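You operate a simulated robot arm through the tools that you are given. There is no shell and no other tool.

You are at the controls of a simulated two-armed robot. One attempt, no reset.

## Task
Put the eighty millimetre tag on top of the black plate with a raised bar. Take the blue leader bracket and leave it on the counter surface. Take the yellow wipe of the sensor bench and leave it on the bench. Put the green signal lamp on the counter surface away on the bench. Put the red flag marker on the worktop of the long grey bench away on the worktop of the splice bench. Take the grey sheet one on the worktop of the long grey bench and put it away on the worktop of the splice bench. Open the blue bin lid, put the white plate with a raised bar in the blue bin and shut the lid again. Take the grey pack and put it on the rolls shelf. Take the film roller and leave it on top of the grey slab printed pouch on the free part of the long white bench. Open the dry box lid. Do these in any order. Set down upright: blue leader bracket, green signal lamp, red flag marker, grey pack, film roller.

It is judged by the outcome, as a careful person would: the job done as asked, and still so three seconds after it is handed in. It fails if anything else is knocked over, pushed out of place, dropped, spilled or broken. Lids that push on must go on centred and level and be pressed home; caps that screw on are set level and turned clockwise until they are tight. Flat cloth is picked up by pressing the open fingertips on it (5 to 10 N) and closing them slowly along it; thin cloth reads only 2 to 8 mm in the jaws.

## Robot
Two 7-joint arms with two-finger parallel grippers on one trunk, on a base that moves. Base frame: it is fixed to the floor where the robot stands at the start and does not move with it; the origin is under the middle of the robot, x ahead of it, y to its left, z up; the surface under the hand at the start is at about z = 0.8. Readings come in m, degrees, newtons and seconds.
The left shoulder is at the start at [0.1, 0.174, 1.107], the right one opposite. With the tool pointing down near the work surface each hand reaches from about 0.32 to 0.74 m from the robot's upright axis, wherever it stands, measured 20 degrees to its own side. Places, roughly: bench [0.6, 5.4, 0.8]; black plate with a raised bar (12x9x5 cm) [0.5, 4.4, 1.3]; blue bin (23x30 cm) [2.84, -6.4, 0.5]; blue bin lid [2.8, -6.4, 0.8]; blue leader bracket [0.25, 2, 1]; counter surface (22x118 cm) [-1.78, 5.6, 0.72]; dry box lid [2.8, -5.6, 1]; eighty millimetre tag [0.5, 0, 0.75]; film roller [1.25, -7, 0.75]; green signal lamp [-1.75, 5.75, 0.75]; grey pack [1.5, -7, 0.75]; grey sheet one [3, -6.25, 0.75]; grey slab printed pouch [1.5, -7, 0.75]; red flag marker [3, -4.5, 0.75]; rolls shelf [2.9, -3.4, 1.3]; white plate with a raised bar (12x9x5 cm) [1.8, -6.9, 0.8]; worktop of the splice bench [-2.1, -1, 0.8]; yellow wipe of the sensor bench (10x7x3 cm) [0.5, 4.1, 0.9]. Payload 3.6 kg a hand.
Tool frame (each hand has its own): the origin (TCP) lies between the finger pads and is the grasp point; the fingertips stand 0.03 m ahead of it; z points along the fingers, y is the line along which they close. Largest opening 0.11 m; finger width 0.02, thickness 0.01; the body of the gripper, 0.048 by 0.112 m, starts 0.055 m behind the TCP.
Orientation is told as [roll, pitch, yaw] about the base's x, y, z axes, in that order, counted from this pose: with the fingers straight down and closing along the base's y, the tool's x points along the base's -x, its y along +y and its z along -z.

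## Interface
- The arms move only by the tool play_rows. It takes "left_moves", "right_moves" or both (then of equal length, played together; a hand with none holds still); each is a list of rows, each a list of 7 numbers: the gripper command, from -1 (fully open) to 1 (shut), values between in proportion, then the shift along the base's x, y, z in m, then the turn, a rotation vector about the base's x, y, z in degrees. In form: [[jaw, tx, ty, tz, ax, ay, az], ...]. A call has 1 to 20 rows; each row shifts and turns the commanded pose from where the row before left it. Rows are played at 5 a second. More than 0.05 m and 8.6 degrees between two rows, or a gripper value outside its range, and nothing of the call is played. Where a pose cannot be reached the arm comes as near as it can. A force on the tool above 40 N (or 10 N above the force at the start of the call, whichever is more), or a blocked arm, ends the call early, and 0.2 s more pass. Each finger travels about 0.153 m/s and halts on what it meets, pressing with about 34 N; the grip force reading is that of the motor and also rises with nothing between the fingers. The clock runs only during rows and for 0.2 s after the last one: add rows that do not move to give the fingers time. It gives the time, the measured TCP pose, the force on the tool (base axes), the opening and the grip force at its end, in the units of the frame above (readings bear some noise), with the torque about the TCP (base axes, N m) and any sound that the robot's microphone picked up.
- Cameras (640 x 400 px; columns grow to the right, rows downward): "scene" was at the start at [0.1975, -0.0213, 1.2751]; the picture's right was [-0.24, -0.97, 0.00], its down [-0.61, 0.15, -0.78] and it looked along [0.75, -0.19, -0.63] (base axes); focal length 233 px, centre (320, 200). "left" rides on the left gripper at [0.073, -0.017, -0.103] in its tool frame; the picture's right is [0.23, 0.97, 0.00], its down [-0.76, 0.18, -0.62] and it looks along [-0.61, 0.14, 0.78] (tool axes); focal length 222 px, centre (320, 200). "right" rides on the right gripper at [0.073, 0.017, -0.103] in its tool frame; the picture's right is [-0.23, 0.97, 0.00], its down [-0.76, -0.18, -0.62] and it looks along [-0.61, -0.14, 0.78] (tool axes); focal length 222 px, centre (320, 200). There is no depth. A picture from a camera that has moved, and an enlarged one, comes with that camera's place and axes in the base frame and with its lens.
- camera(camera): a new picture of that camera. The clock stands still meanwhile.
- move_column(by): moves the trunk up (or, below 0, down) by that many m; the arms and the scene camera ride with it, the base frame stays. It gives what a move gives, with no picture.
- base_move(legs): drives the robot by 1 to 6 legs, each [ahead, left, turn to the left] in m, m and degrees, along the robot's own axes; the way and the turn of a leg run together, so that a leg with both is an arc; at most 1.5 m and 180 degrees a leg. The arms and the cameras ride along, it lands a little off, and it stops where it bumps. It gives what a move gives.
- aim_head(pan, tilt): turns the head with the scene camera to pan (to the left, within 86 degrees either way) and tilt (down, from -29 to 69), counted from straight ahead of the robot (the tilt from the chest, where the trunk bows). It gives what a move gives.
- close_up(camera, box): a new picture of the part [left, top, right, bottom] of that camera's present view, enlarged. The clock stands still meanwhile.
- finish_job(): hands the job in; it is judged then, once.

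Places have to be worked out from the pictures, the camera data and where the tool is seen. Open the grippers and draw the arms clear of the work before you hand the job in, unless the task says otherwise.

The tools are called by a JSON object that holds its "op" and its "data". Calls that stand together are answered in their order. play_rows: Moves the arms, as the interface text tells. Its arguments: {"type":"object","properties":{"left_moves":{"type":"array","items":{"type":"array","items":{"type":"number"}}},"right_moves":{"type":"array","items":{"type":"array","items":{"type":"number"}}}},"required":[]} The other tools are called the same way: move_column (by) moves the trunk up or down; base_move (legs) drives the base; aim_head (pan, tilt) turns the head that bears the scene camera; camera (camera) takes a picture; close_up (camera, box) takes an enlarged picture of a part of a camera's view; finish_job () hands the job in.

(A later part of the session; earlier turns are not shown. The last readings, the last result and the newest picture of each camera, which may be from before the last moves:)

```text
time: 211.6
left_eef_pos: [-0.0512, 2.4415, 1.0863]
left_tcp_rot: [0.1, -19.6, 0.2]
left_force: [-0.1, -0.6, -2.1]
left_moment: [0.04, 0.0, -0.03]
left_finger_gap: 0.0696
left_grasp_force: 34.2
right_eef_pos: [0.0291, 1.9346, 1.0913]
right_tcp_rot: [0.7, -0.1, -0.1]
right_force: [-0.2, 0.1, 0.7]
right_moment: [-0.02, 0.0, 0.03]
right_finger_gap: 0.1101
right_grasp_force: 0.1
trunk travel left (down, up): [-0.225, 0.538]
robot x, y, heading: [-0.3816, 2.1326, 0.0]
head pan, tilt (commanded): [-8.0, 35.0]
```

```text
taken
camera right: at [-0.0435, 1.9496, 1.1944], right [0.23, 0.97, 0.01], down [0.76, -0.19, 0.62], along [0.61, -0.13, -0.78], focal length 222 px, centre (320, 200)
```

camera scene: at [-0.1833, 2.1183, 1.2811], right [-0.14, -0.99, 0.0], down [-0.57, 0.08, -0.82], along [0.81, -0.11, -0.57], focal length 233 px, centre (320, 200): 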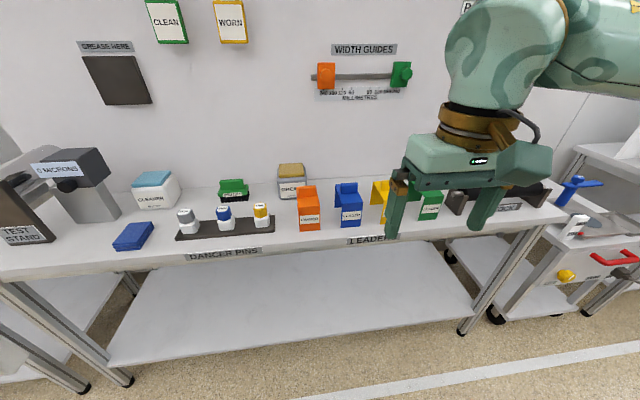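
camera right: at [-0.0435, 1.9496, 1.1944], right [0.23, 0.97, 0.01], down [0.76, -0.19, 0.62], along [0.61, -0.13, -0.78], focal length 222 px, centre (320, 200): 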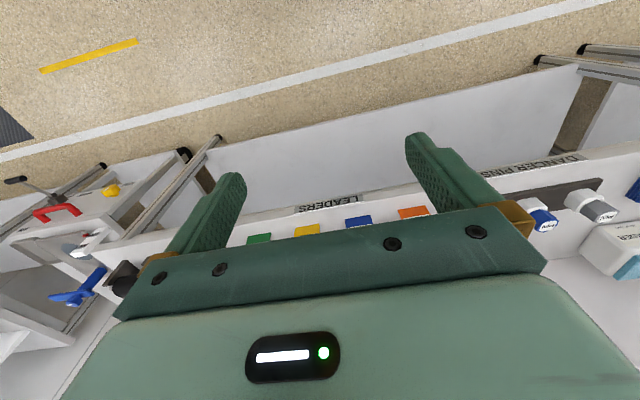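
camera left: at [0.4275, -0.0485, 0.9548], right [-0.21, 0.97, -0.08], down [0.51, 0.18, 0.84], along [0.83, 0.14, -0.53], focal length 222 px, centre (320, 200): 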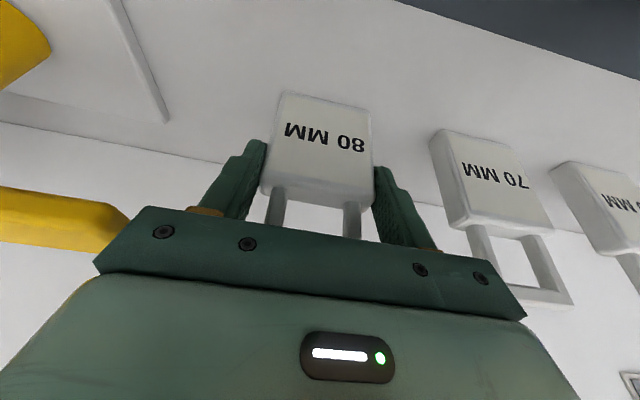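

{"op": "close_up", "data": {"camera": "scene", "box": [270, 160, 430, 260]}}

{"op": "close_up", "data": {"camera": "right", "box": [230, 180, 450, 270]}}

```text
4.00 times, centred on (350, 210) of scene
camera zoom: at [-0.1833, 2.1183, 1.2811], right [-0.14, -0.99, 0.0], down [-0.57, 0.08, -0.82], along [0.81, -0.11, -0.57], focal length 933 px, centre (200, 160)
```

zoom: 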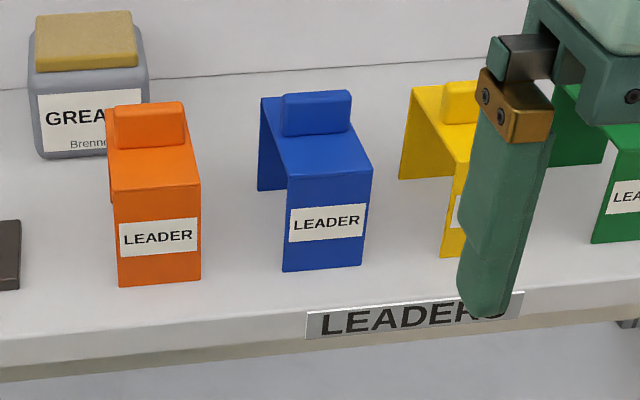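

```text
2.91 times, centred on (340, 225) of right
camera zoom: at [-0.0435, 1.9496, 1.1944], right [0.23, 0.97, 0.01], down [0.76, -0.19, 0.62], along [0.61, -0.13, -0.78], focal length 646 px, centre (262, 127)
```

zoom: 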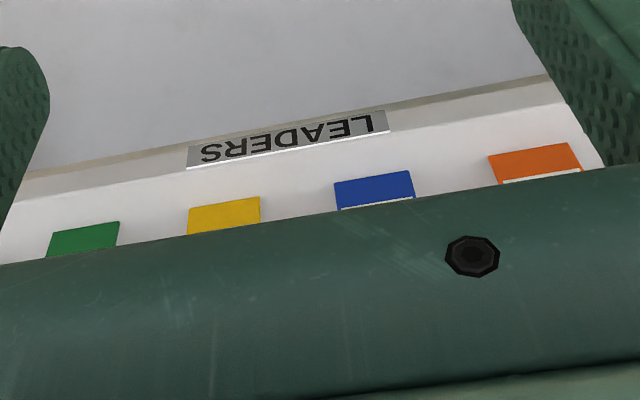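

Triangulated: bracket front-bottom at (0.318, 1.959, 0.82), height ≈0.087, depth ≈0.107; its tab spans x≈0.369–0.39, y≈1.93–1.98, z≈0.907–0.938. I move the base 0.17 m closer and then bring the right hand, tilted 20°, above the tab.

{"op": "base_move", "data": {"legs": [[0.17, 0, 0]]}}

{"op": "play_rows", "data": {"right_moves": [[-0.45, 0.03, 0.004, 0, 0, -6.67, 0], [-0.45, 0.03, 0.004, 0, 0, -6.67, 0], [-0.45, 0.03, 0.004, 0, 0, -6.66, 0], [-0.45, 0.03, 0.004, -0.01, 0, 0, 0], [-0.45, 0.03, 0.004, -0.02, 0, 0, 0], [-0.45, 0.02, 0.002, -0.02, 0, 0, 0], [-0.45, 0, 0, 0, 0, 0, 0]]}}

{"op": "camera", "data": {"camera": "right"}}

{"op": "camera", "data": {"camera": "scene"}}

```text
time: 213.0
left_eef_pos: [0.12, 2.4425, 1.0858]
left_tcp_rot: [0.0, -19.6, 0.2]
left_force: [0.3, -0.9, -0.9]
left_moment: [0.0, 0.01, -0.02]
left_finger_gap: 0.0695
left_grasp_force: 33.9
right_eef_pos: [0.2018, 1.9351, 1.09]
right_tcp_rot: [0.6, 0.0, -0.1]
right_force: [1.0, -0.2, -0.1]
right_moment: [0.0, 0.01, 0.01]
right_finger_gap: 0.1099
right_grasp_force: 0.1
trunk travel left (down, up): [-0.225, 0.538]
robot x, y, heading: [-0.2136, 2.1272, 0.0]
head pan, tilt (commanded): [-8.0, 35.0]
```

```text
time: 214.6
left_eef_pos: [0.1187, 2.4428, 1.0866]
left_tcp_rot: [-0.1, -19.6, 0.3]
left_force: [0.7, -0.3, -0.8]
left_moment: [-0.01, -0.02, 0.0]
left_finger_gap: 0.0699
left_grasp_force: 34.5
right_eef_pos: [0.3702, 1.958, 1.0398]
right_tcp_rot: [0.7, -20.1, 0.0]
right_force: [-0.5, 0.7, -0.1]
right_moment: [0.0, 0.0, 0.0]
right_finger_gap: 0.0796
right_grasp_force: 0.0
trunk travel left (down, up): [-0.225, 0.538]
robot x, y, heading: [-0.2142, 2.1365, 0.0]
head pan, tilt (commanded): [-8.0, 35.0]
```

```text
taken
camera right: at [0.2663, 1.9736, 1.1131], right [0.21, 0.97, 0.09], down [0.5, -0.19, 0.85], along [0.84, -0.13, -0.53], focal length 222 px, centre (320, 200)
```

right: 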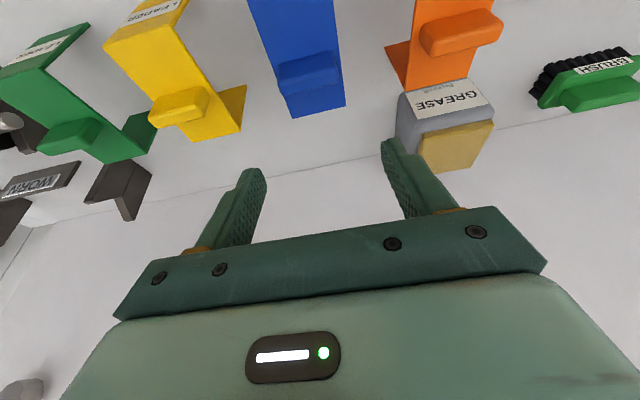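

```text
taken
camera scene: at [-0.0125, 2.1191, 1.2811], right [-0.14, -0.99, 0.0], down [-0.57, 0.08, -0.82], along [0.81, -0.11, -0.57], focal length 233 px, centre (320, 200)
```

scene: 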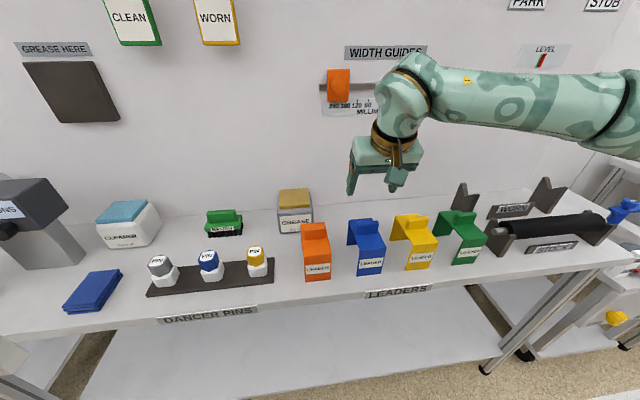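

I zoom into the right wrist view to fix the tab position precisely.

{"op": "close_up", "data": {"camera": "right", "box": [220, 0, 380, 130]}}

{"op": "close_up", "data": {"camera": "scene", "box": [300, 190, 440, 290]}}

```text
3.08 times, centred on (300, 65) of right
camera zoom: at [0.2663, 1.9736, 1.1131], right [0.21, 0.97, 0.09], down [0.5, -0.19, 0.85], along [0.84, -0.13, -0.53], focal length 684 px, centre (382, 615)
```

zoom: 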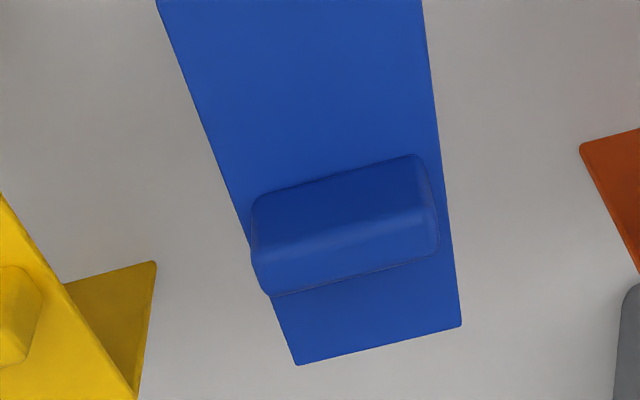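

```text
4.00 times, centred on (370, 240) of scene
camera zoom: at [-0.0125, 2.1191, 1.2811], right [-0.14, -0.99, 0.0], down [-0.57, 0.08, -0.82], along [0.81, -0.11, -0.57], focal length 933 px, centre (120, 40)
```

zoom: 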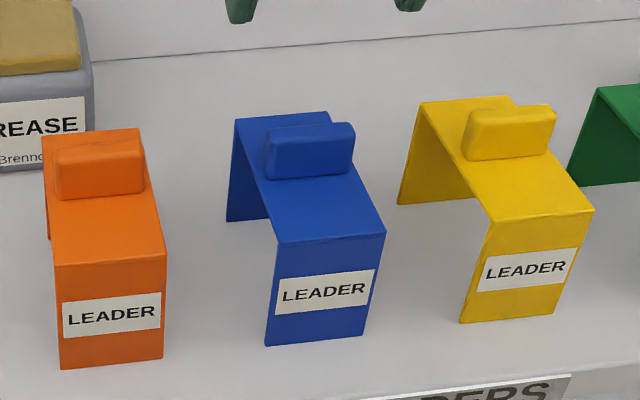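

The tab is centred at about (0.367, 1.960). I lower the right hand so the fingertips straddle it, just above the bracket's top plate.

{"op": "play_rows", "data": {"right_moves": [[-0.45, -0.007, 0.002, -0.03, 0, 0, 0], [-0.45, 0, 0, -0.03, 0, 0, 0], [-0.45, 0, 0, -0.02, 0, 0, 0], [-0.45, 0, 0, -0.014, 0, 0, 0], [-0.45, 0, 0, 0, 0, 0, 0]]}}

{"op": "camera", "data": {"camera": "right"}}

{"op": "close_up", "data": {"camera": "scene", "box": [300, 170, 440, 290]}}

```text
time: 215.8
left_eef_pos: [0.1201, 2.4423, 1.0869]
left_tcp_rot: [-0.1, -19.5, 0.3]
left_force: [0.7, -0.1, -0.9]
left_moment: [-0.03, 0.03, 0.01]
left_finger_gap: 0.0695
left_grasp_force: 33.8
right_eef_pos: [0.3627, 1.9601, 0.9471]
right_tcp_rot: [0.6, -20.2, 0.1]
right_force: [0.8, -0.6, -0.4]
right_moment: [0.0, 0.0, -0.01]
right_finger_gap: 0.0799
right_grasp_force: 0.1
trunk travel left (down, up): [-0.225, 0.538]
robot x, y, heading: [-0.2128, 2.1297, 0.3]
head pan, tilt (commanded): [-8.0, 35.0]
```

```text
taken
camera right: at [0.2593, 1.9747, 1.0187], right [0.21, 0.97, 0.09], down [0.5, -0.19, 0.84], along [0.84, -0.13, -0.53], focal length 222 px, centre (320, 200)
```

right: 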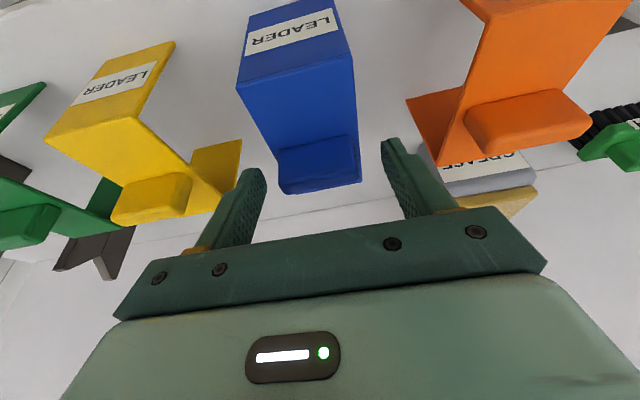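

```text
3.33 times, centred on (370, 230) of scene
camera zoom: at [-0.0123, 2.1192, 1.281], right [-0.14, -0.99, 0.0], down [-0.57, 0.08, -0.82], along [0.81, -0.11, -0.57], focal length 777 px, centre (153, 100)
```

zoom: 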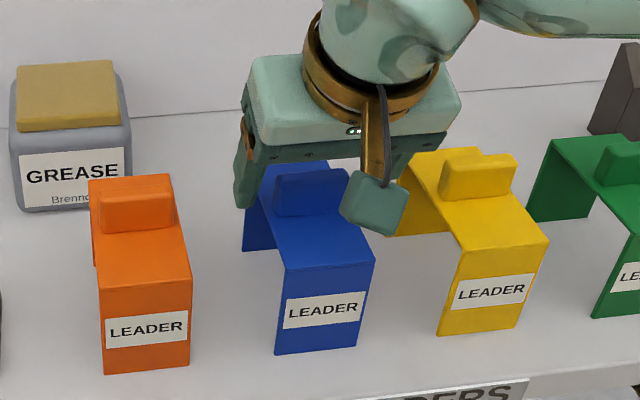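

The tab lies between the fingertips. I lower 4 mm more and close the right jaws.

{"op": "play_rows", "data": {"right_moves": [[-0.45, 0, 0, -0.004, 0, 0, 0], [-0.2, 0, 0, 0, 0, 0, 0], [0.1, 0, 0, 0, 0, 0, 0], [0.5, 0, 0, 0, 0, 0, 0], [1, 0, 0, 0, 0, 0, 0], [1, 0, 0, 0, 0, 0, 0]]}}

{"op": "camera", "data": {"camera": "right"}}

```text
time: 217.2
left_eef_pos: [0.1188, 2.4428, 1.0873]
left_tcp_rot: [0.0, -19.5, 0.3]
left_force: [0.8, -0.5, -0.3]
left_moment: [0.04, 0.02, 0.01]
left_finger_gap: 0.0698
left_grasp_force: 33.9
right_eef_pos: [0.3636, 1.9599, 0.9418]
right_tcp_rot: [0.7, -20.1, -0.1]
right_force: [0.6, -0.2, 0.7]
right_moment: [-0.09, -0.08, 0.01]
right_finger_gap: 0.049
right_grasp_force: 34.3
trunk travel left (down, up): [-0.225, 0.538]
robot x, y, heading: [-0.2141, 2.1299, 0.4]
head pan, tilt (commanded): [-8.0, 35.0]
```

```text
taken
camera right: at [0.2596, 1.9746, 1.0152], right [0.21, 0.97, 0.09], down [0.5, -0.19, 0.85], along [0.84, -0.13, -0.53], focal length 222 px, centre (320, 200)
```

right: 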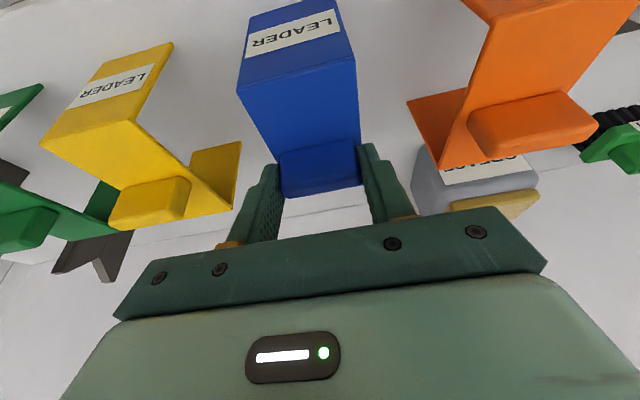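

Gap 0.049 at 34 N: the tab is held. I lift the bracket straight up and check that it hangs level.

{"op": "play_rows", "data": {"right_moves": [[1, 0, 0, 0.01, 0, 0, 0], [1, 0, 0, 0.02, 0, 0, 0], [1, 0, 0, 0.03, 0, 0, 0], [1, 0, 0, 0.04, 0, 0, 0], [1, 0, 0, 0.03, 0, 0, 0], [1, 0, 0, 0, 0, 0, 0]]}}

{"op": "camera", "data": {"camera": "scene"}}

{"op": "camera", "data": {"camera": "right"}}

```text
time: 218.6
left_eef_pos: [0.1191, 2.443, 1.0872]
left_tcp_rot: [0.1, -19.6, 0.4]
left_force: [-0.3, 0.0, -1.5]
left_moment: [-0.03, 0.02, 0.0]
left_finger_gap: 0.0695
left_grasp_force: 33.9
right_eef_pos: [0.3641, 1.9611, 1.0741]
right_tcp_rot: [0.7, -20.1, 0.0]
right_force: [-0.8, 0.3, -1.1]
right_moment: [0.0, 0.0, 0.0]
right_finger_gap: 0.0494
right_grasp_force: 33.7
trunk travel left (down, up): [-0.225, 0.538]
robot x, y, heading: [-0.2136, 2.131, 0.2]
head pan, tilt (commanded): [-8.0, 35.0]
```

```text
taken
camera scene: at [-0.0119, 2.119, 1.2809], right [-0.14, -0.99, 0.0], down [-0.57, 0.08, -0.82], along [0.81, -0.11, -0.57], focal length 233 px, centre (320, 200)
```

scene: 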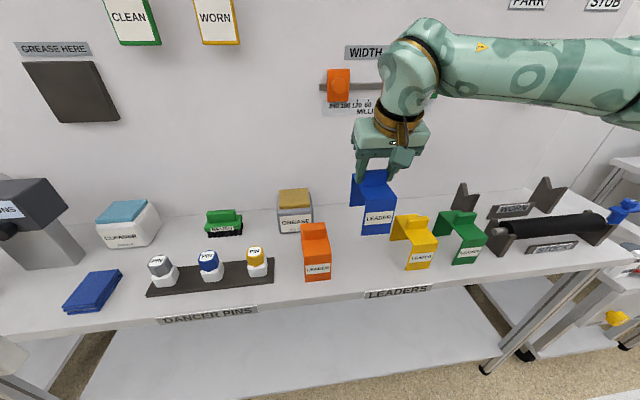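

```text
taken
camera right: at [0.26, 1.9753, 1.1455], right [0.21, 0.97, 0.09], down [0.5, -0.19, 0.84], along [0.84, -0.13, -0.53], focal length 222 px, centre (320, 200)
```

right: 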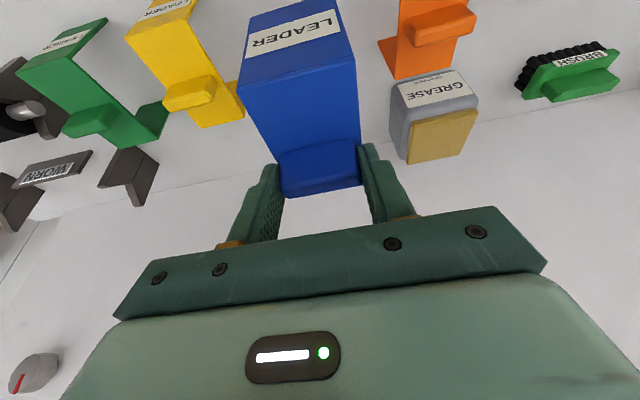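

Both objects are held securely. I retract the bracket, back off, and drive left to the shelf with the black plate.

{"op": "play_rows", "data": {"right_moves": [[1, 0, 0, 0.03, 0, 0, 0], [1, -0.03, 0, 0, 0, 0, 0], [1, -0.04, 0, 0, 0, 0, 0], [1, -0.04, 0, 0, 0, 0, 0], [1, -0.03, 0, 0, 0, 0, 0], [1, 0, 0, 0, 0, 0, 0]]}}

{"op": "base_move", "data": {"legs": [[-0.4, 0, 0], [0, 1.1, 0], [0, 1.0, -0.2]]}}

{"op": "move_column", "data": {"by": 0.2}}

{"op": "aim_head", "data": {"pan": 5, "tilt": 15}}

{"op": "camera", "data": {"camera": "scene"}}

```text
time: 220.0
left_eef_pos: [0.1201, 2.4424, 1.0868]
left_tcp_rot: [0.0, -19.5, 0.3]
left_force: [0.6, 0.2, -0.8]
left_moment: [0.0, 0.01, -0.03]
left_finger_gap: 0.0694
left_grasp_force: 34.5
right_eef_pos: [0.2236, 1.9589, 1.1016]
right_tcp_rot: [0.6, -20.1, 0.0]
right_force: [0.4, -0.2, -1.1]
right_moment: [0.0, 0.0, 0.0]
right_finger_gap: 0.0495
right_grasp_force: 34.4
trunk travel left (down, up): [-0.225, 0.538]
robot x, y, heading: [-0.219, 2.1297, 0.2]
head pan, tilt (commanded): [-8.0, 35.0]
```

```text
time: 232.6
left_eef_pos: [-0.3199, 4.5548, 1.0871]
left_tcp_rot: [0.0, -19.4, 0.7]
left_force: [-0.3, -0.3, -1.0]
left_moment: [-0.01, 0.0, -0.02]
left_finger_gap: 0.0698
left_grasp_force: 33.9
right_eef_pos: [-0.2126, 4.0716, 1.1029]
right_tcp_rot: [0.7, -20.1, 0.4]
right_force: [0.5, 0.2, -0.7]
right_moment: [-0.03, -0.02, -0.01]
right_finger_gap: 0.0496
right_grasp_force: 34.0
trunk travel left (down, up): [-0.225, 0.538]
robot x, y, heading: [-0.6525, 4.2408, 0.5]
head pan, tilt (commanded): [-8.0, 35.0]
```

```text
time: 234.8
left_eef_pos: [-0.3202, 4.556, 1.2862]
left_tcp_rot: [0.0, -19.5, 0.7]
left_force: [0.5, -1.0, -1.1]
left_moment: [0.03, 0.03, 0.01]
left_finger_gap: 0.0698
left_grasp_force: 34.1
right_eef_pos: [-0.2127, 4.0725, 1.302]
right_tcp_rot: [0.7, -20.1, 0.4]
right_force: [-1.3, 1.0, -0.6]
right_moment: [0.02, 0.01, -0.02]
right_finger_gap: 0.0491
right_grasp_force: 34.0
trunk travel left (down, up): [-0.425, 0.338]
robot x, y, heading: [-0.6506, 4.2397, 0.5]
head pan, tilt (commanded): [-8.0, 35.0]
```

```text
time: 235.6
left_eef_pos: [-0.3194, 4.5551, 1.2866]
left_tcp_rot: [0.0, -19.5, 0.6]
left_force: [0.6, -0.1, -1.1]
left_moment: [0.01, 0.02, -0.02]
left_finger_gap: 0.0697
left_grasp_force: 33.3
right_eef_pos: [-0.2122, 4.072, 1.3039]
right_tcp_rot: [0.7, -20.1, 0.5]
right_force: [-0.6, -0.3, -1.2]
right_moment: [0.0, -0.01, -0.03]
right_finger_gap: 0.0492
right_grasp_force: 33.9
trunk travel left (down, up): [-0.425, 0.338]
robot x, y, heading: [-0.6502, 4.2411, 0.7]
head pan, tilt (commanded): [5.0, 15.0]
```

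```text
taken
camera scene: at [-0.5202, 4.2503, 1.5167], right [0.1, -1.0, 0.0], down [-0.26, -0.03, -0.97], along [0.96, 0.09, -0.26], focal length 233 px, centre (320, 200)
```

scene: 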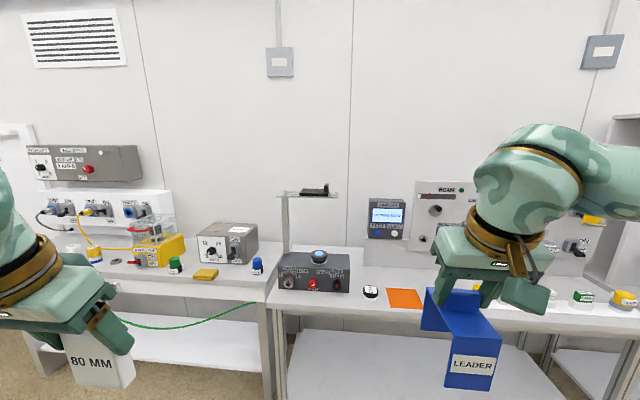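

From the raised view the plate's position on the little shelf is visible. I raise the trunk another 0.25 m and zoom in on the plate.

{"op": "move_column", "data": {"by": 0.25}}

{"op": "aim_head", "data": {"pan": 5, "tilt": 25}}

{"op": "close_up", "data": {"camera": "scene", "box": [250, 140, 378, 220]}}

{"op": "camera", "data": {"camera": "scene"}}

```text
time: 238.2
left_eef_pos: [-0.3212, 4.5544, 1.535]
left_tcp_rot: [0.0, -19.5, 0.7]
left_force: [0.5, -1.0, -1.7]
left_moment: [0.01, 0.01, -0.03]
left_finger_gap: 0.0697
left_grasp_force: 34.5
right_eef_pos: [-0.2133, 4.0721, 1.5524]
right_tcp_rot: [0.6, -20.0, 0.4]
right_force: [0.3, 0.8, -0.1]
right_moment: [0.01, -0.02, -0.01]
right_finger_gap: 0.0491
right_grasp_force: 34.2
trunk travel left (down, up): [-0.675, 0.088]
robot x, y, heading: [-0.6549, 4.24, 0.8]
head pan, tilt (commanded): [5.0, 15.0]
```

```text
time: 238.9
left_eef_pos: [-0.3203, 4.5547, 1.5361]
left_tcp_rot: [0.1, -19.6, 0.7]
left_force: [-0.2, -0.3, -2.0]
left_moment: [-0.01, 0.02, 0.04]
left_finger_gap: 0.0697
left_grasp_force: 33.9
right_eef_pos: [-0.2131, 4.0716, 1.5535]
right_tcp_rot: [0.7, -20.0, 0.4]
right_force: [-0.2, -0.3, -1.2]
right_moment: [-0.01, 0.02, 0.01]
right_finger_gap: 0.0494
right_grasp_force: 34.1
trunk travel left (down, up): [-0.675, 0.088]
robot x, y, heading: [-0.6503, 4.2395, 0.5]
head pan, tilt (commanded): [5.0, 25.0]
```

```text
5.00 times, centred on (314, 180) of scene
camera zoom: at [-0.5479, 4.25, 1.7516], right [0.1, -1.0, 0.0], down [-0.42, -0.04, -0.91], along [0.9, 0.09, -0.42], focal length 1166 px, centre (350, 300)
```

zoom: 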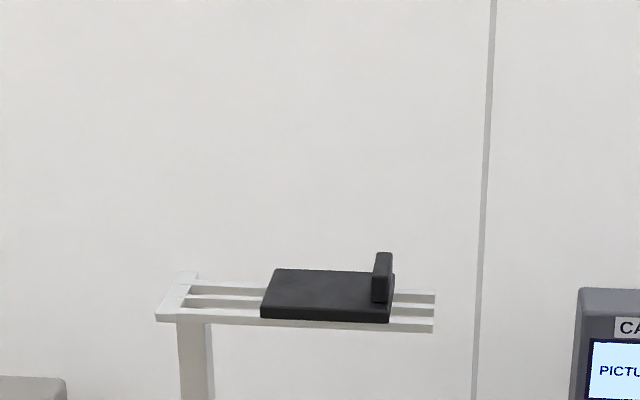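

```text
taken
camera scene: at [-0.5479, 4.25, 1.7516], right [0.1, -1.0, 0.0], down [-0.42, -0.04, -0.91], along [0.9, 0.09, -0.42], focal length 233 px, centre (320, 200)
```

scene: 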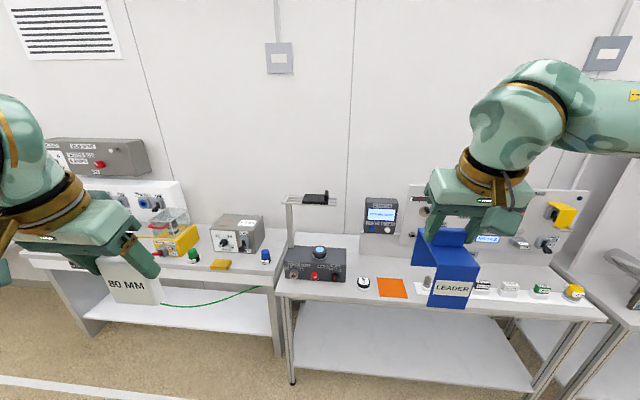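

The plate lies on thin rails: x≈0.413–0.50, y≈4.309–4.43, bar along its right end. I drive forward so the left hand can lower the tag onto the free area centred near (0.457, 4.385).

{"op": "base_move", "data": {"legs": [[0.53, -0.03, -0.6]]}}

{"op": "aim_head", "data": {"pan": 10, "tilt": 38}}

{"op": "camera", "data": {"camera": "scene"}}

{"op": "camera", "data": {"camera": "left"}}

```text
time: 242.0
left_eef_pos: [0.2113, 4.5255, 1.5372]
left_tcp_rot: [0.0, -19.7, 0.1]
left_force: [-0.5, 0.3, -1.1]
left_moment: [0.02, 0.02, -0.03]
left_finger_gap: 0.0696
left_grasp_force: 34.5
right_eef_pos: [0.3143, 4.0415, 1.5544]
right_tcp_rot: [0.7, -20.2, -0.2]
right_force: [0.6, -0.4, -0.9]
right_moment: [-0.01, -0.02, -0.01]
right_finger_gap: 0.0493
right_grasp_force: 33.6
trunk travel left (down, up): [-0.675, 0.088]
robot x, y, heading: [-0.1209, 4.2157, 0.2]
head pan, tilt (commanded): [5.0, 25.0]
```

```text
time: 242.7
left_eef_pos: [0.2125, 4.5255, 1.5352]
left_tcp_rot: [0.0, -19.6, 0.0]
left_force: [-0.1, -0.5, -1.2]
left_moment: [0.0, 0.03, -0.01]
left_finger_gap: 0.0697
left_grasp_force: 33.8
right_eef_pos: [0.316, 4.043, 1.5528]
right_tcp_rot: [0.7, -20.2, -0.2]
right_force: [0.3, -0.5, -0.6]
right_moment: [0.01, 0.03, 0.0]
right_finger_gap: 0.0494
right_grasp_force: 33.8
trunk travel left (down, up): [-0.675, 0.088]
robot x, y, heading: [-0.1201, 4.2115, 0.0]
head pan, tilt (commanded): [10.0, 38.0]
```

```text
taken
camera scene: at [-0.0241, 4.2291, 1.7313], right [0.17, -0.98, 0.0], down [-0.61, -0.11, -0.79], along [0.78, 0.14, -0.62], focal length 233 px, centre (320, 200)
```

scene: 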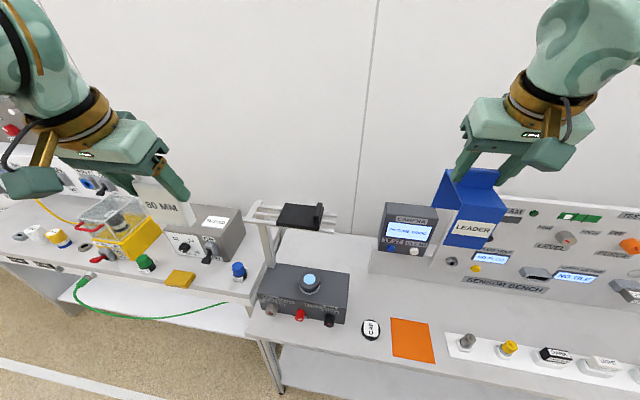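

```text
taken
camera left: at [0.1097, 4.5076, 1.6083], right [-0.22, 0.97, -0.08], down [0.51, 0.18, 0.84], along [0.83, 0.14, -0.53], focal length 222 px, centre (320, 200)
```

left: 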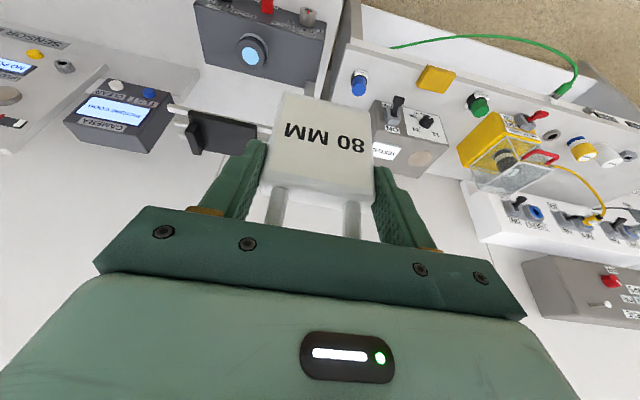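

I zoom in to pin down the plate corners from this closer view.

{"op": "close_up", "data": {"camera": "scene", "box": [240, 180, 352, 250]}}

{"op": "close_up", "data": {"camera": "left", "box": [150, 80, 310, 180]}}

```text
5.71 times, centred on (296, 215) of scene
camera zoom: at [-0.0241, 4.2291, 1.7313], right [0.17, -0.98, 0.0], down [-0.61, -0.11, -0.79], along [0.78, 0.14, -0.62], focal length 1332 px, centre (457, 114)
```

zoom: 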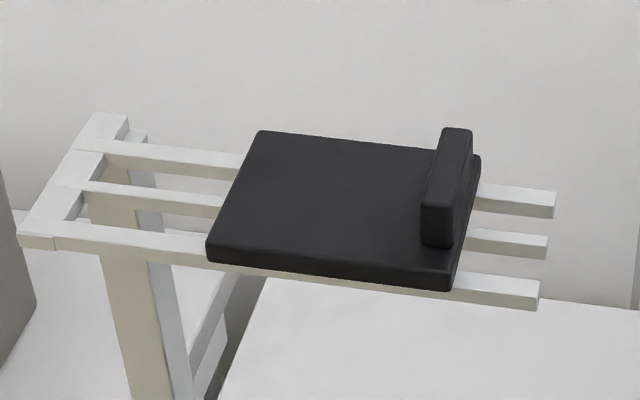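

```text
4.00 times, centred on (230, 130) of left
camera zoom: at [0.1097, 4.5076, 1.6083], right [-0.22, 0.97, -0.08], down [0.51, 0.18, 0.84], along [0.83, 0.14, -0.53], focal length 888 px, centre (680, 480)
```

zoom: 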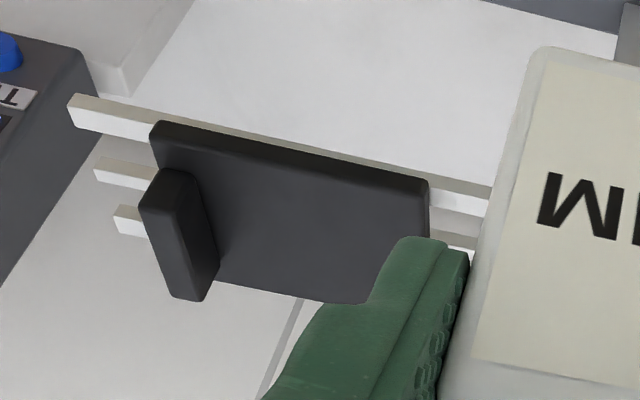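

Plate top is at z≈1.288, free area centre ≈(0.454, 4.386). I bring the tag above it, to TCP z≈1.44, and check.

{"op": "play_rows", "data": {"left_moves": [[1, 0.04, -0.0233, 0, 0, 0, 0], [1, 0.04, -0.0233, 0, 0, 0, 0], [1, 0.04, -0.0233, 0, 0, 0, 0], [1, 0.04, -0.0233, 0, 0, 0, 0], [1, 0.04, -0.0233, 0, 0, 0, 0], [1, 0.04, -0.0233, 0, 0, 0, 0], [1, 0, 0, -0.04, 0, 0, 0], [1, 0, 0, -0.04, 0, 0, 0], [1, 0, 0, -0.02, 0, 0, 0], [1, 0, 0, 0, 0, 0, 0]]}}

{"op": "camera", "data": {"camera": "left"}}

{"op": "close_up", "data": {"camera": "scene", "box": [230, 120, 390, 250]}}

```text
time: 244.9
left_eef_pos: [0.4534, 4.3836, 1.4378]
left_tcp_rot: [-0.1, -19.5, 0.1]
left_force: [-0.6, 0.2, -1.2]
left_moment: [0.01, 0.01, 0.0]
left_finger_gap: 0.0697
left_grasp_force: 33.7
right_eef_pos: [0.3145, 4.041, 1.5524]
right_tcp_rot: [0.7, -20.1, -0.2]
right_force: [-0.6, 0.6, 0.1]
right_moment: [0.04, 0.05, -0.01]
right_finger_gap: 0.0496
right_grasp_force: 34.4
trunk travel left (down, up): [-0.675, 0.088]
robot x, y, heading: [-0.1261, 4.2176, 0.2]
head pan, tilt (commanded): [10.0, 38.0]
```

```text
taken
camera left: at [0.3494, 4.3669, 1.5082], right [-0.22, 0.97, -0.08], down [0.51, 0.18, 0.84], along [0.83, 0.14, -0.53], focal length 222 px, centre (320, 200)
```

left: 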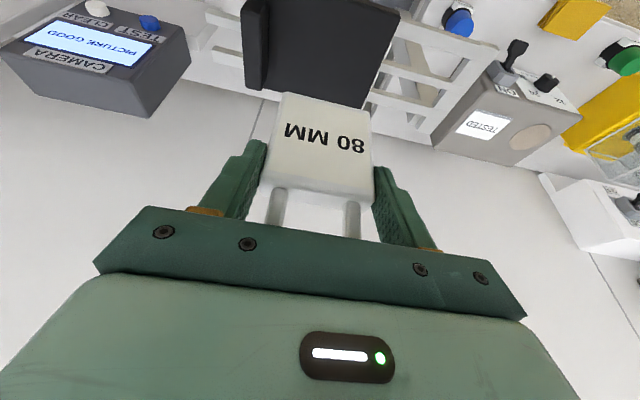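

```text
3.08 times, centred on (310, 185) of scene
camera zoom: at [-0.025, 4.2293, 1.7313], right [0.17, -0.98, 0.0], down [-0.61, -0.11, -0.79], along [0.78, 0.14, -0.62], focal length 717 px, centre (351, 246)
```

zoom: 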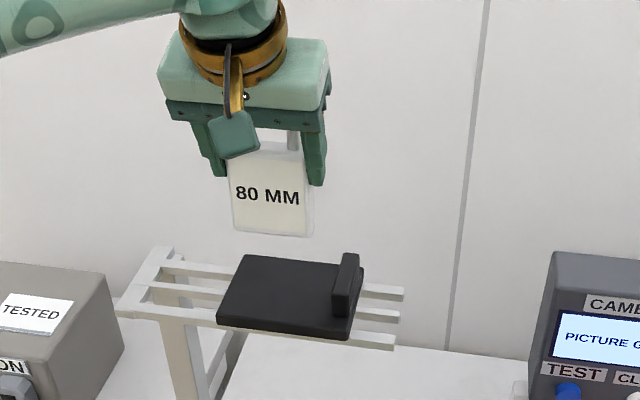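

The tag hangs squarely over the plate's free area. I lower it to just above contact.

{"op": "play_rows", "data": {"left_moves": [[1, 0, 0.001, -0.025, 0, 0, 0], [1, 0, 0, -0.02, 0, 0, 0], [1, 0, 0, -0.012, 0, 0, 0], [1, 0, 0, -0.004, 0, 0, 0], [1, 0, 0, 0, 0, 0, 0]]}}

{"op": "close_up", "data": {"camera": "scene", "box": [250, 140, 378, 240]}}

```text
time: 246.1
left_eef_pos: [0.4521, 4.387, 1.3775]
left_tcp_rot: [0.0, -19.7, 0.1]
left_force: [0.6, 0.4, 6.4]
left_moment: [0.24, -0.19, -0.04]
left_finger_gap: 0.0693
left_grasp_force: 33.9
right_eef_pos: [0.3173, 4.0422, 1.5516]
right_tcp_rot: [0.7, -20.1, -0.2]
right_force: [0.0, -1.0, -1.5]
right_moment: [-0.01, -0.01, 0.01]
right_finger_gap: 0.0492
right_grasp_force: 33.4
trunk travel left (down, up): [-0.675, 0.088]
robot x, y, heading: [-0.127, 4.2136, -0.2]
head pan, tilt (commanded): [10.0, 38.0]
```

```text
4.00 times, centred on (314, 190) of scene
camera zoom: at [-0.0251, 4.2289, 1.7314], right [0.17, -0.98, 0.0], down [-0.61, -0.11, -0.79], along [0.78, 0.14, -0.62], focal length 933 px, centre (344, 240)
```

zoom: 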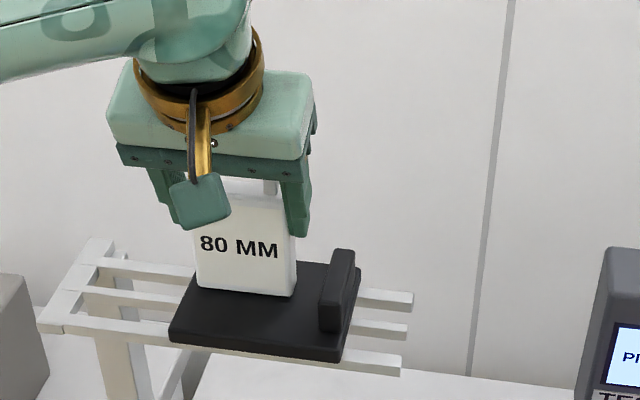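

The tag has touched the plate (about 7 N). I seat it 1 mm more and open the fingers gently.

{"op": "play_rows", "data": {"left_moves": [[1, 0, 0, -0.001, 0, 0, 0], [1, 0, 0, 0, 0, 0, 0], [0.0, 0, 0, 0, 0, 0, 0], [-0.35, 0, 0, 0, 0, 0, 0], [-0.5, 0, 0, 0, 0, 0, 0], [-0.5, 0, 0, 0, 0, 0, 0]]}}

{"op": "close_up", "data": {"camera": "scene", "box": [250, 140, 378, 240]}}

{"op": "camera", "data": {"camera": "left"}}

```text
time: 247.5
left_eef_pos: [0.4521, 4.3855, 1.3743]
left_tcp_rot: [0.0, -19.5, 0.0]
left_force: [0.5, 0.1, -0.5]
left_moment: [-0.01, 0.02, -0.02]
left_finger_gap: 0.0823
left_grasp_force: 0.1
right_eef_pos: [0.3152, 4.0407, 1.5526]
right_tcp_rot: [0.7, -20.1, -0.2]
right_force: [0.7, -0.4, -0.8]
right_moment: [-0.01, 0.02, -0.02]
right_finger_gap: 0.0494
right_grasp_force: 33.9
trunk travel left (down, up): [-0.675, 0.088]
robot x, y, heading: [-0.1203, 4.2155, 0.1]
head pan, tilt (commanded): [10.0, 38.0]
```

```text
4.00 times, centred on (314, 190) of scene
camera zoom: at [-0.0245, 4.229, 1.7312], right [0.17, -0.98, 0.0], down [-0.61, -0.11, -0.79], along [0.78, 0.14, -0.62], focal length 933 px, centre (344, 240)
```

zoom: 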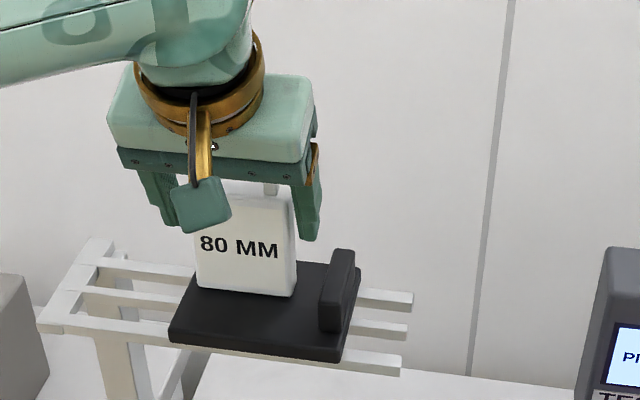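

```text
taken
camera left: at [0.3492, 4.3684, 1.4463], right [-0.22, 0.97, -0.08], down [0.51, 0.18, 0.84], along [0.83, 0.14, -0.53], focal length 222 px, centre (320, 200)
```

left: 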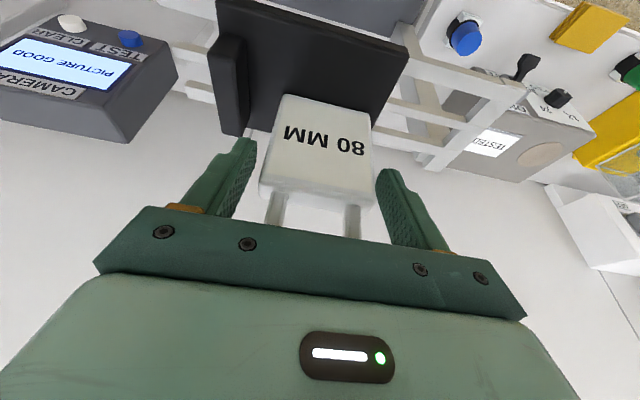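

The tag stands free on the plate. I lift the left hand straight up well above the handle and then draw it back.

{"op": "play_rows", "data": {"left_moves": [[-0.5, 0, 0, 0.02, 0, 0, 0], [-0.5, 0, 0, 0.03, 0, 0, 0], [-0.5, 0, 0, 0.04, 0, 0, 0], [-0.5, 0, 0, 0.04, 0, 0, 0], [-0.5, -0.03, 0.02, 0.02, 0, 0, 0], [-1, -0.04, 0.025, 0, 0, 6.5, 0], [-1, -0.04, 0.025, 0, 0, 6.5, 0], [-1, -0.04, 0.025, 0, 0, 6.5, 0], [-1, -0.04, 0.025, 0, 0, 0, 0], [-1, -0.03, 0.02, 0, 0, 0, 0], [-1, 0, 0, 0, 0, 0, 0]]}}

{"op": "camera", "data": {"camera": "scene"}}

```text
time: 249.9
left_eef_pos: [0.2331, 4.5257, 1.5256]
left_tcp_rot: [0.0, 0.0, 0.0]
left_force: [0.2, -0.1, -0.9]
left_moment: [0.03, -0.02, -0.01]
left_finger_gap: 0.1102
left_grasp_force: 0.1
right_eef_pos: [0.316, 4.0403, 1.5522]
right_tcp_rot: [0.6, -20.1, -0.2]
right_force: [0.3, 0.1, -0.8]
right_moment: [0.0, 0.04, -0.01]
right_finger_gap: 0.0494
right_grasp_force: 34.3
trunk travel left (down, up): [-0.675, 0.088]
robot x, y, heading: [-0.1201, 4.2178, 0.0]
head pan, tilt (commanded): [10.0, 38.0]
```

```text
taken
camera scene: at [-0.0237, 4.2283, 1.7312], right [0.17, -0.98, 0.0], down [-0.61, -0.11, -0.79], along [0.78, 0.14, -0.62], focal length 233 px, centre (320, 200)
```

scene: 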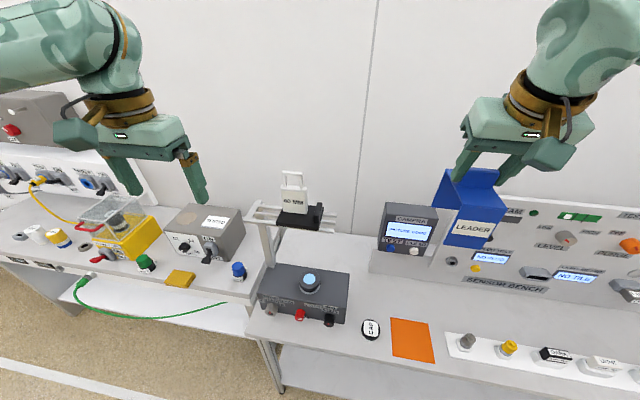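

The tag stays on the plate. I back out, drive to y≈5.6, turn around toward the counter and lower the trunk back to its original height.

{"op": "base_move", "data": {"legs": [[-0.5, 0, 0], [0, 1.38, 0], [0, 0, 180]]}}

{"op": "move_column", "data": {"by": -0.45}}

{"op": "play_rows", "data": {"left_moves": [[-1, 0.025, -0.01, -0.02, 0, 0, 0], [-1, 0.025, -0.01, -0.02, 0, 0, 0], [-1, 0, 0, 0, 0, 0, 0]]}}

{"op": "aim_head", "data": {"pan": -8, "tilt": 28}}

{"op": "camera", "data": {"camera": "scene"}}

```text
time: 266.7
left_eef_pos: [-0.9712, 5.2619, 1.5255]
left_tcp_rot: [0.0, -0.1, -178.7]
left_force: [0.1, 0.2, -0.2]
left_moment: [0.01, 0.01, -0.01]
left_finger_gap: 0.11
left_grasp_force: 0.1
right_eef_pos: [-1.0634, 5.746, 1.5527]
right_tcp_rot: [0.7, -20.1, -178.9]
right_force: [0.1, 0.4, -0.9]
right_moment: [0.0, -0.01, 0.04]
right_finger_gap: 0.0494
right_grasp_force: 34.0
trunk travel left (down, up): [-0.675, 0.088]
robot x, y, heading: [-0.624, 5.5798, -178.7]
head pan, tilt (commanded): [10.0, 38.0]
```

```text
refused: -0.45 is not a number from -0.4 to 0.4
```

```text
time: 267.5
left_eef_pos: [-0.9215, 5.2431, 1.4845]
left_tcp_rot: [0.1, -0.1, -178.7]
left_force: [-0.8, -0.5, -0.1]
left_moment: [0.0, -0.02, -0.01]
left_finger_gap: 0.1103
left_grasp_force: 0.0
right_eef_pos: [-1.0646, 5.7455, 1.5535]
right_tcp_rot: [0.6, -20.1, -179.0]
right_force: [0.3, 0.8, -1.2]
right_moment: [0.0, -0.01, 0.0]
right_finger_gap: 0.0491
right_grasp_force: 33.9
trunk travel left (down, up): [-0.675, 0.088]
robot x, y, heading: [-0.6221, 5.585, -178.7]
head pan, tilt (commanded): [10.0, 38.0]
```

```text
time: 268.3
left_eef_pos: [-0.9207, 5.2424, 1.4847]
left_tcp_rot: [-0.1, -0.2, -178.7]
left_force: [0.5, -1.0, 0.1]
left_moment: [-0.01, 0.02, 0.02]
left_finger_gap: 0.1099
left_grasp_force: 0.0
right_eef_pos: [-1.0632, 5.7458, 1.5521]
right_tcp_rot: [0.7, -20.1, -178.9]
right_force: [-0.7, 0.0, -1.4]
right_moment: [-0.01, -0.01, -0.02]
right_finger_gap: 0.0495
right_grasp_force: 34.2
trunk travel left (down, up): [-0.675, 0.088]
robot x, y, heading: [-0.6268, 5.5779, -179.1]
head pan, tilt (commanded): [-8.0, 28.0]
```

```text
taken
camera scene: at [-0.7246, 5.5909, 1.7468], right [0.12, 0.99, 0.0], down [0.47, -0.06, -0.88], along [-0.88, 0.1, -0.47], focal length 233 px, centre (320, 200)
```

scene: 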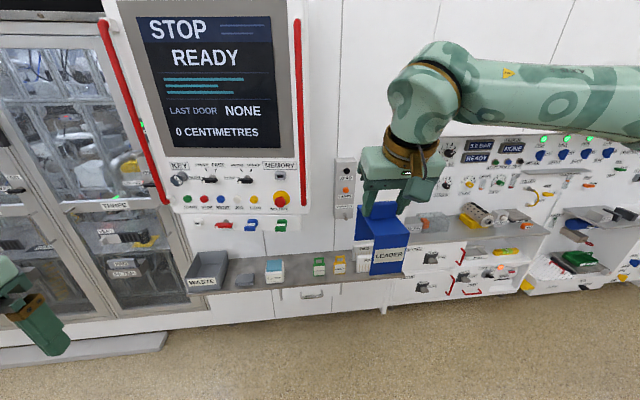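

The column move limit is 0.4 m per call, so I lower in two steps, then drive up to the counter at the same stance as before.

{"op": "move_column", "data": {"by": -0.4}}

{"op": "move_column", "data": {"by": -0.05}}

{"op": "base_move", "data": {"legs": [[0.53, -0.01, -1.0]]}}

{"op": "aim_head", "data": {"pan": -15, "tilt": 40}}

{"op": "camera", "data": {"camera": "scene"}}

{"op": "camera", "data": {"camera": "right"}}

```text
time: 272.1
left_eef_pos: [-0.9213, 5.2419, 1.0845]
left_tcp_rot: [0.0, -0.1, -178.7]
left_force: [-0.2, -1.4, 0.3]
left_moment: [0.02, -0.06, 0.02]
left_finger_gap: 0.11
left_grasp_force: 0.2
right_eef_pos: [-1.0624, 5.7448, 1.153]
right_tcp_rot: [0.7, -20.2, -179.0]
right_force: [-0.3, 0.1, -0.3]
right_moment: [0.02, 0.02, 0.0]
right_finger_gap: 0.0491
right_grasp_force: 33.9
trunk travel left (down, up): [-0.275, 0.488]
robot x, y, heading: [-0.6256, 5.5821, -178.9]
head pan, tilt (commanded): [-8.0, 28.0]
```

```text
time: 273.1
left_eef_pos: [-0.9208, 5.2421, 1.0352]
left_tcp_rot: [0.0, -0.1, -178.8]
left_force: [0.8, 0.4, 0.5]
left_moment: [-0.01, 0.05, 0.01]
left_finger_gap: 0.1099
left_grasp_force: 0.1
right_eef_pos: [-1.0638, 5.7451, 1.1038]
right_tcp_rot: [0.7, -20.2, -179.0]
right_force: [0.7, -0.2, -1.5]
right_moment: [0.02, -0.01, 0.01]
right_finger_gap: 0.0491
right_grasp_force: 33.9
trunk travel left (down, up): [-0.225, 0.538]
robot x, y, heading: [-0.6218, 5.5812, -178.7]
head pan, tilt (commanded): [-8.0, 28.0]
```

```text
time: 276.2
left_eef_pos: [-1.4655, 5.2512, 1.0349]
left_tcp_rot: [0.0, 0.0, -179.8]
left_force: [-0.6, 0.1, 0.2]
left_moment: [0.02, 0.01, -0.03]
left_finger_gap: 0.1101
left_grasp_force: 0.0
right_eef_pos: [-1.5978, 5.7569, 1.1034]
right_tcp_rot: [0.7, -20.2, 180.0]
right_force: [0.7, -0.7, -0.4]
right_moment: [0.0, -0.01, -0.04]
right_finger_gap: 0.0494
right_grasp_force: 34.5
trunk travel left (down, up): [-0.225, 0.538]
robot x, y, heading: [-1.161, 5.5841, -179.9]
head pan, tilt (commanded): [-8.0, 28.0]
```

```text
time: 276.9
left_eef_pos: [-1.4647, 5.251, 1.0342]
left_tcp_rot: [0.0, -0.1, -179.8]
left_force: [-0.9, 0.6, -1.0]
left_moment: [0.02, 0.02, -0.02]
left_finger_gap: 0.1099
left_grasp_force: 0.0
right_eef_pos: [-1.5979, 5.7565, 1.1028]
right_tcp_rot: [0.6, -20.0, 179.9]
right_force: [0.4, -0.4, -0.6]
right_moment: [-0.02, 0.0, 0.03]
right_finger_gap: 0.0494
right_grasp_force: 33.7
trunk travel left (down, up): [-0.225, 0.538]
robot x, y, heading: [-1.1572, 5.5836, -180.0]
head pan, tilt (commanded): [-15.0, 40.0]
```

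```text
taken
camera scene: at [-1.3561, 5.6055, 1.2735], right [0.26, 0.97, 0.0], down [0.62, -0.16, -0.77], along [-0.74, 0.2, -0.64], focal length 233 px, centre (320, 200)
```

scene: 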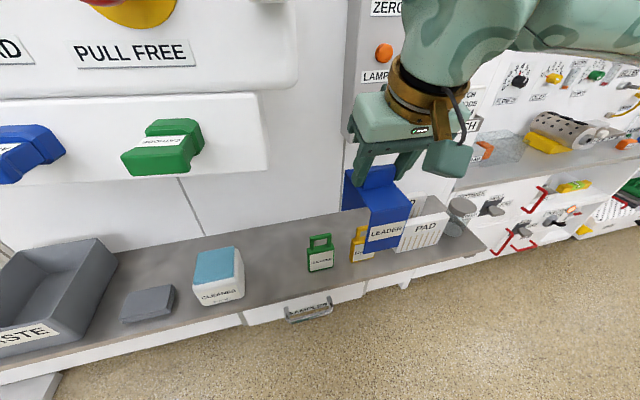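

```text
taken
camera right: at [-1.4942, 5.7404, 1.1755], right [-0.21, -0.97, 0.09], down [-0.5, 0.19, 0.84], along [-0.84, 0.13, -0.53], focal length 222 px, centre (320, 200)
```

right: 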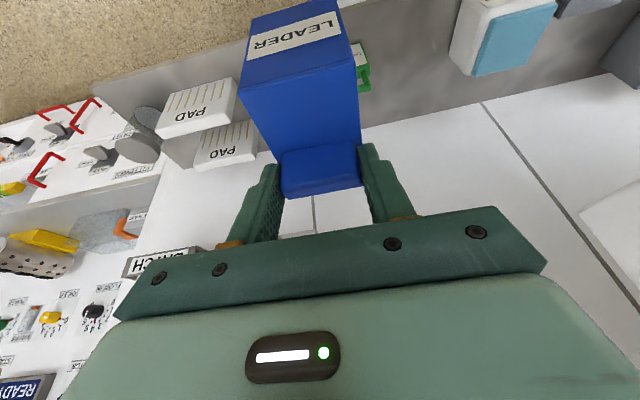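

The old lamp spot behind the two tags is clear and outside the panel's overhang. I bring the bracket there at a height passing over the tags and below the wall box.

{"op": "play_rows", "data": {"right_moves": [[1, -0.03, 0.002, -0.035, 0, 0, 0], [1, -0.035, 0.002, -0.03, 0, 0, 0], [1, -0.035, 0.002, -0.03, 0, 0, 0], [1, -0.037, 0.002, 0, 0, 0, 0], [1, -0.037, 0.002, 0, 0, 0, 0], [1, -0.034, 0.002, 0, 0, 0, 0], [1, 0, 0, 0, 0, 0, 0]]}}

{"op": "camera", "data": {"camera": "scene"}}

{"op": "camera", "data": {"camera": "right"}}

```text
time: 278.5
left_eef_pos: [-1.4643, 5.2517, 1.0355]
left_tcp_rot: [0.0, -0.1, -179.9]
left_force: [0.3, 0.2, 0.7]
left_moment: [0.01, 0.01, -0.02]
left_finger_gap: 0.1099
left_grasp_force: 0.1
right_eef_pos: [-1.8055, 5.7683, 1.0076]
right_tcp_rot: [0.6, -20.0, 179.9]
right_force: [-0.7, 0.6, -0.3]
right_moment: [0.02, 0.04, -0.02]
right_finger_gap: 0.0492
right_grasp_force: 33.9
trunk travel left (down, up): [-0.225, 0.538]
robot x, y, heading: [-1.1586, 5.5848, -179.9]
head pan, tilt (commanded): [-15.0, 40.0]
```

```text
taken
camera scene: at [-1.3559, 5.6058, 1.2735], right [0.26, 0.97, 0.0], down [0.62, -0.16, -0.77], along [-0.74, 0.2, -0.64], focal length 233 px, centre (320, 200)
```

scene: 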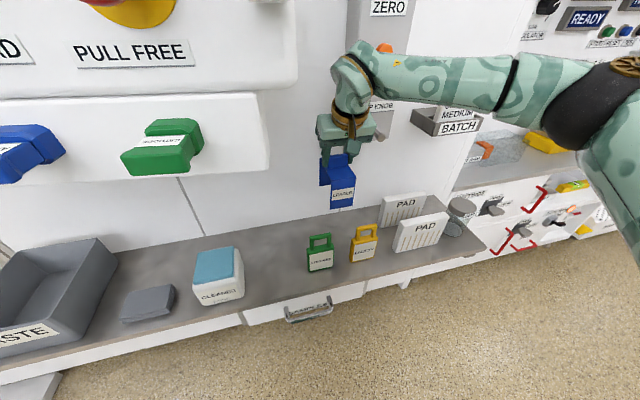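

```text
taken
camera right: at [-1.7022, 5.7531, 1.0801], right [-0.21, -0.97, 0.09], down [-0.5, 0.19, 0.84], along [-0.84, 0.13, -0.53], focal length 222 px, centre (320, 200)
```

right: 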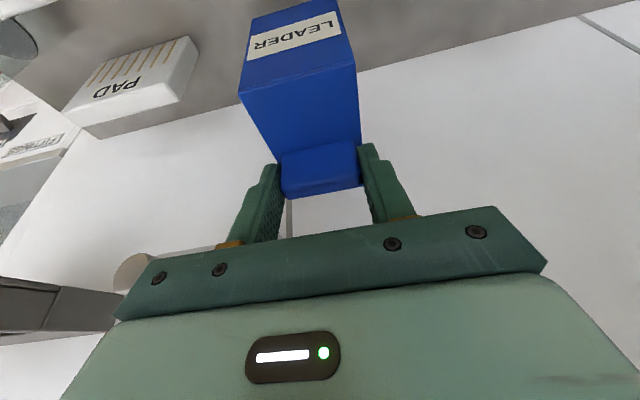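

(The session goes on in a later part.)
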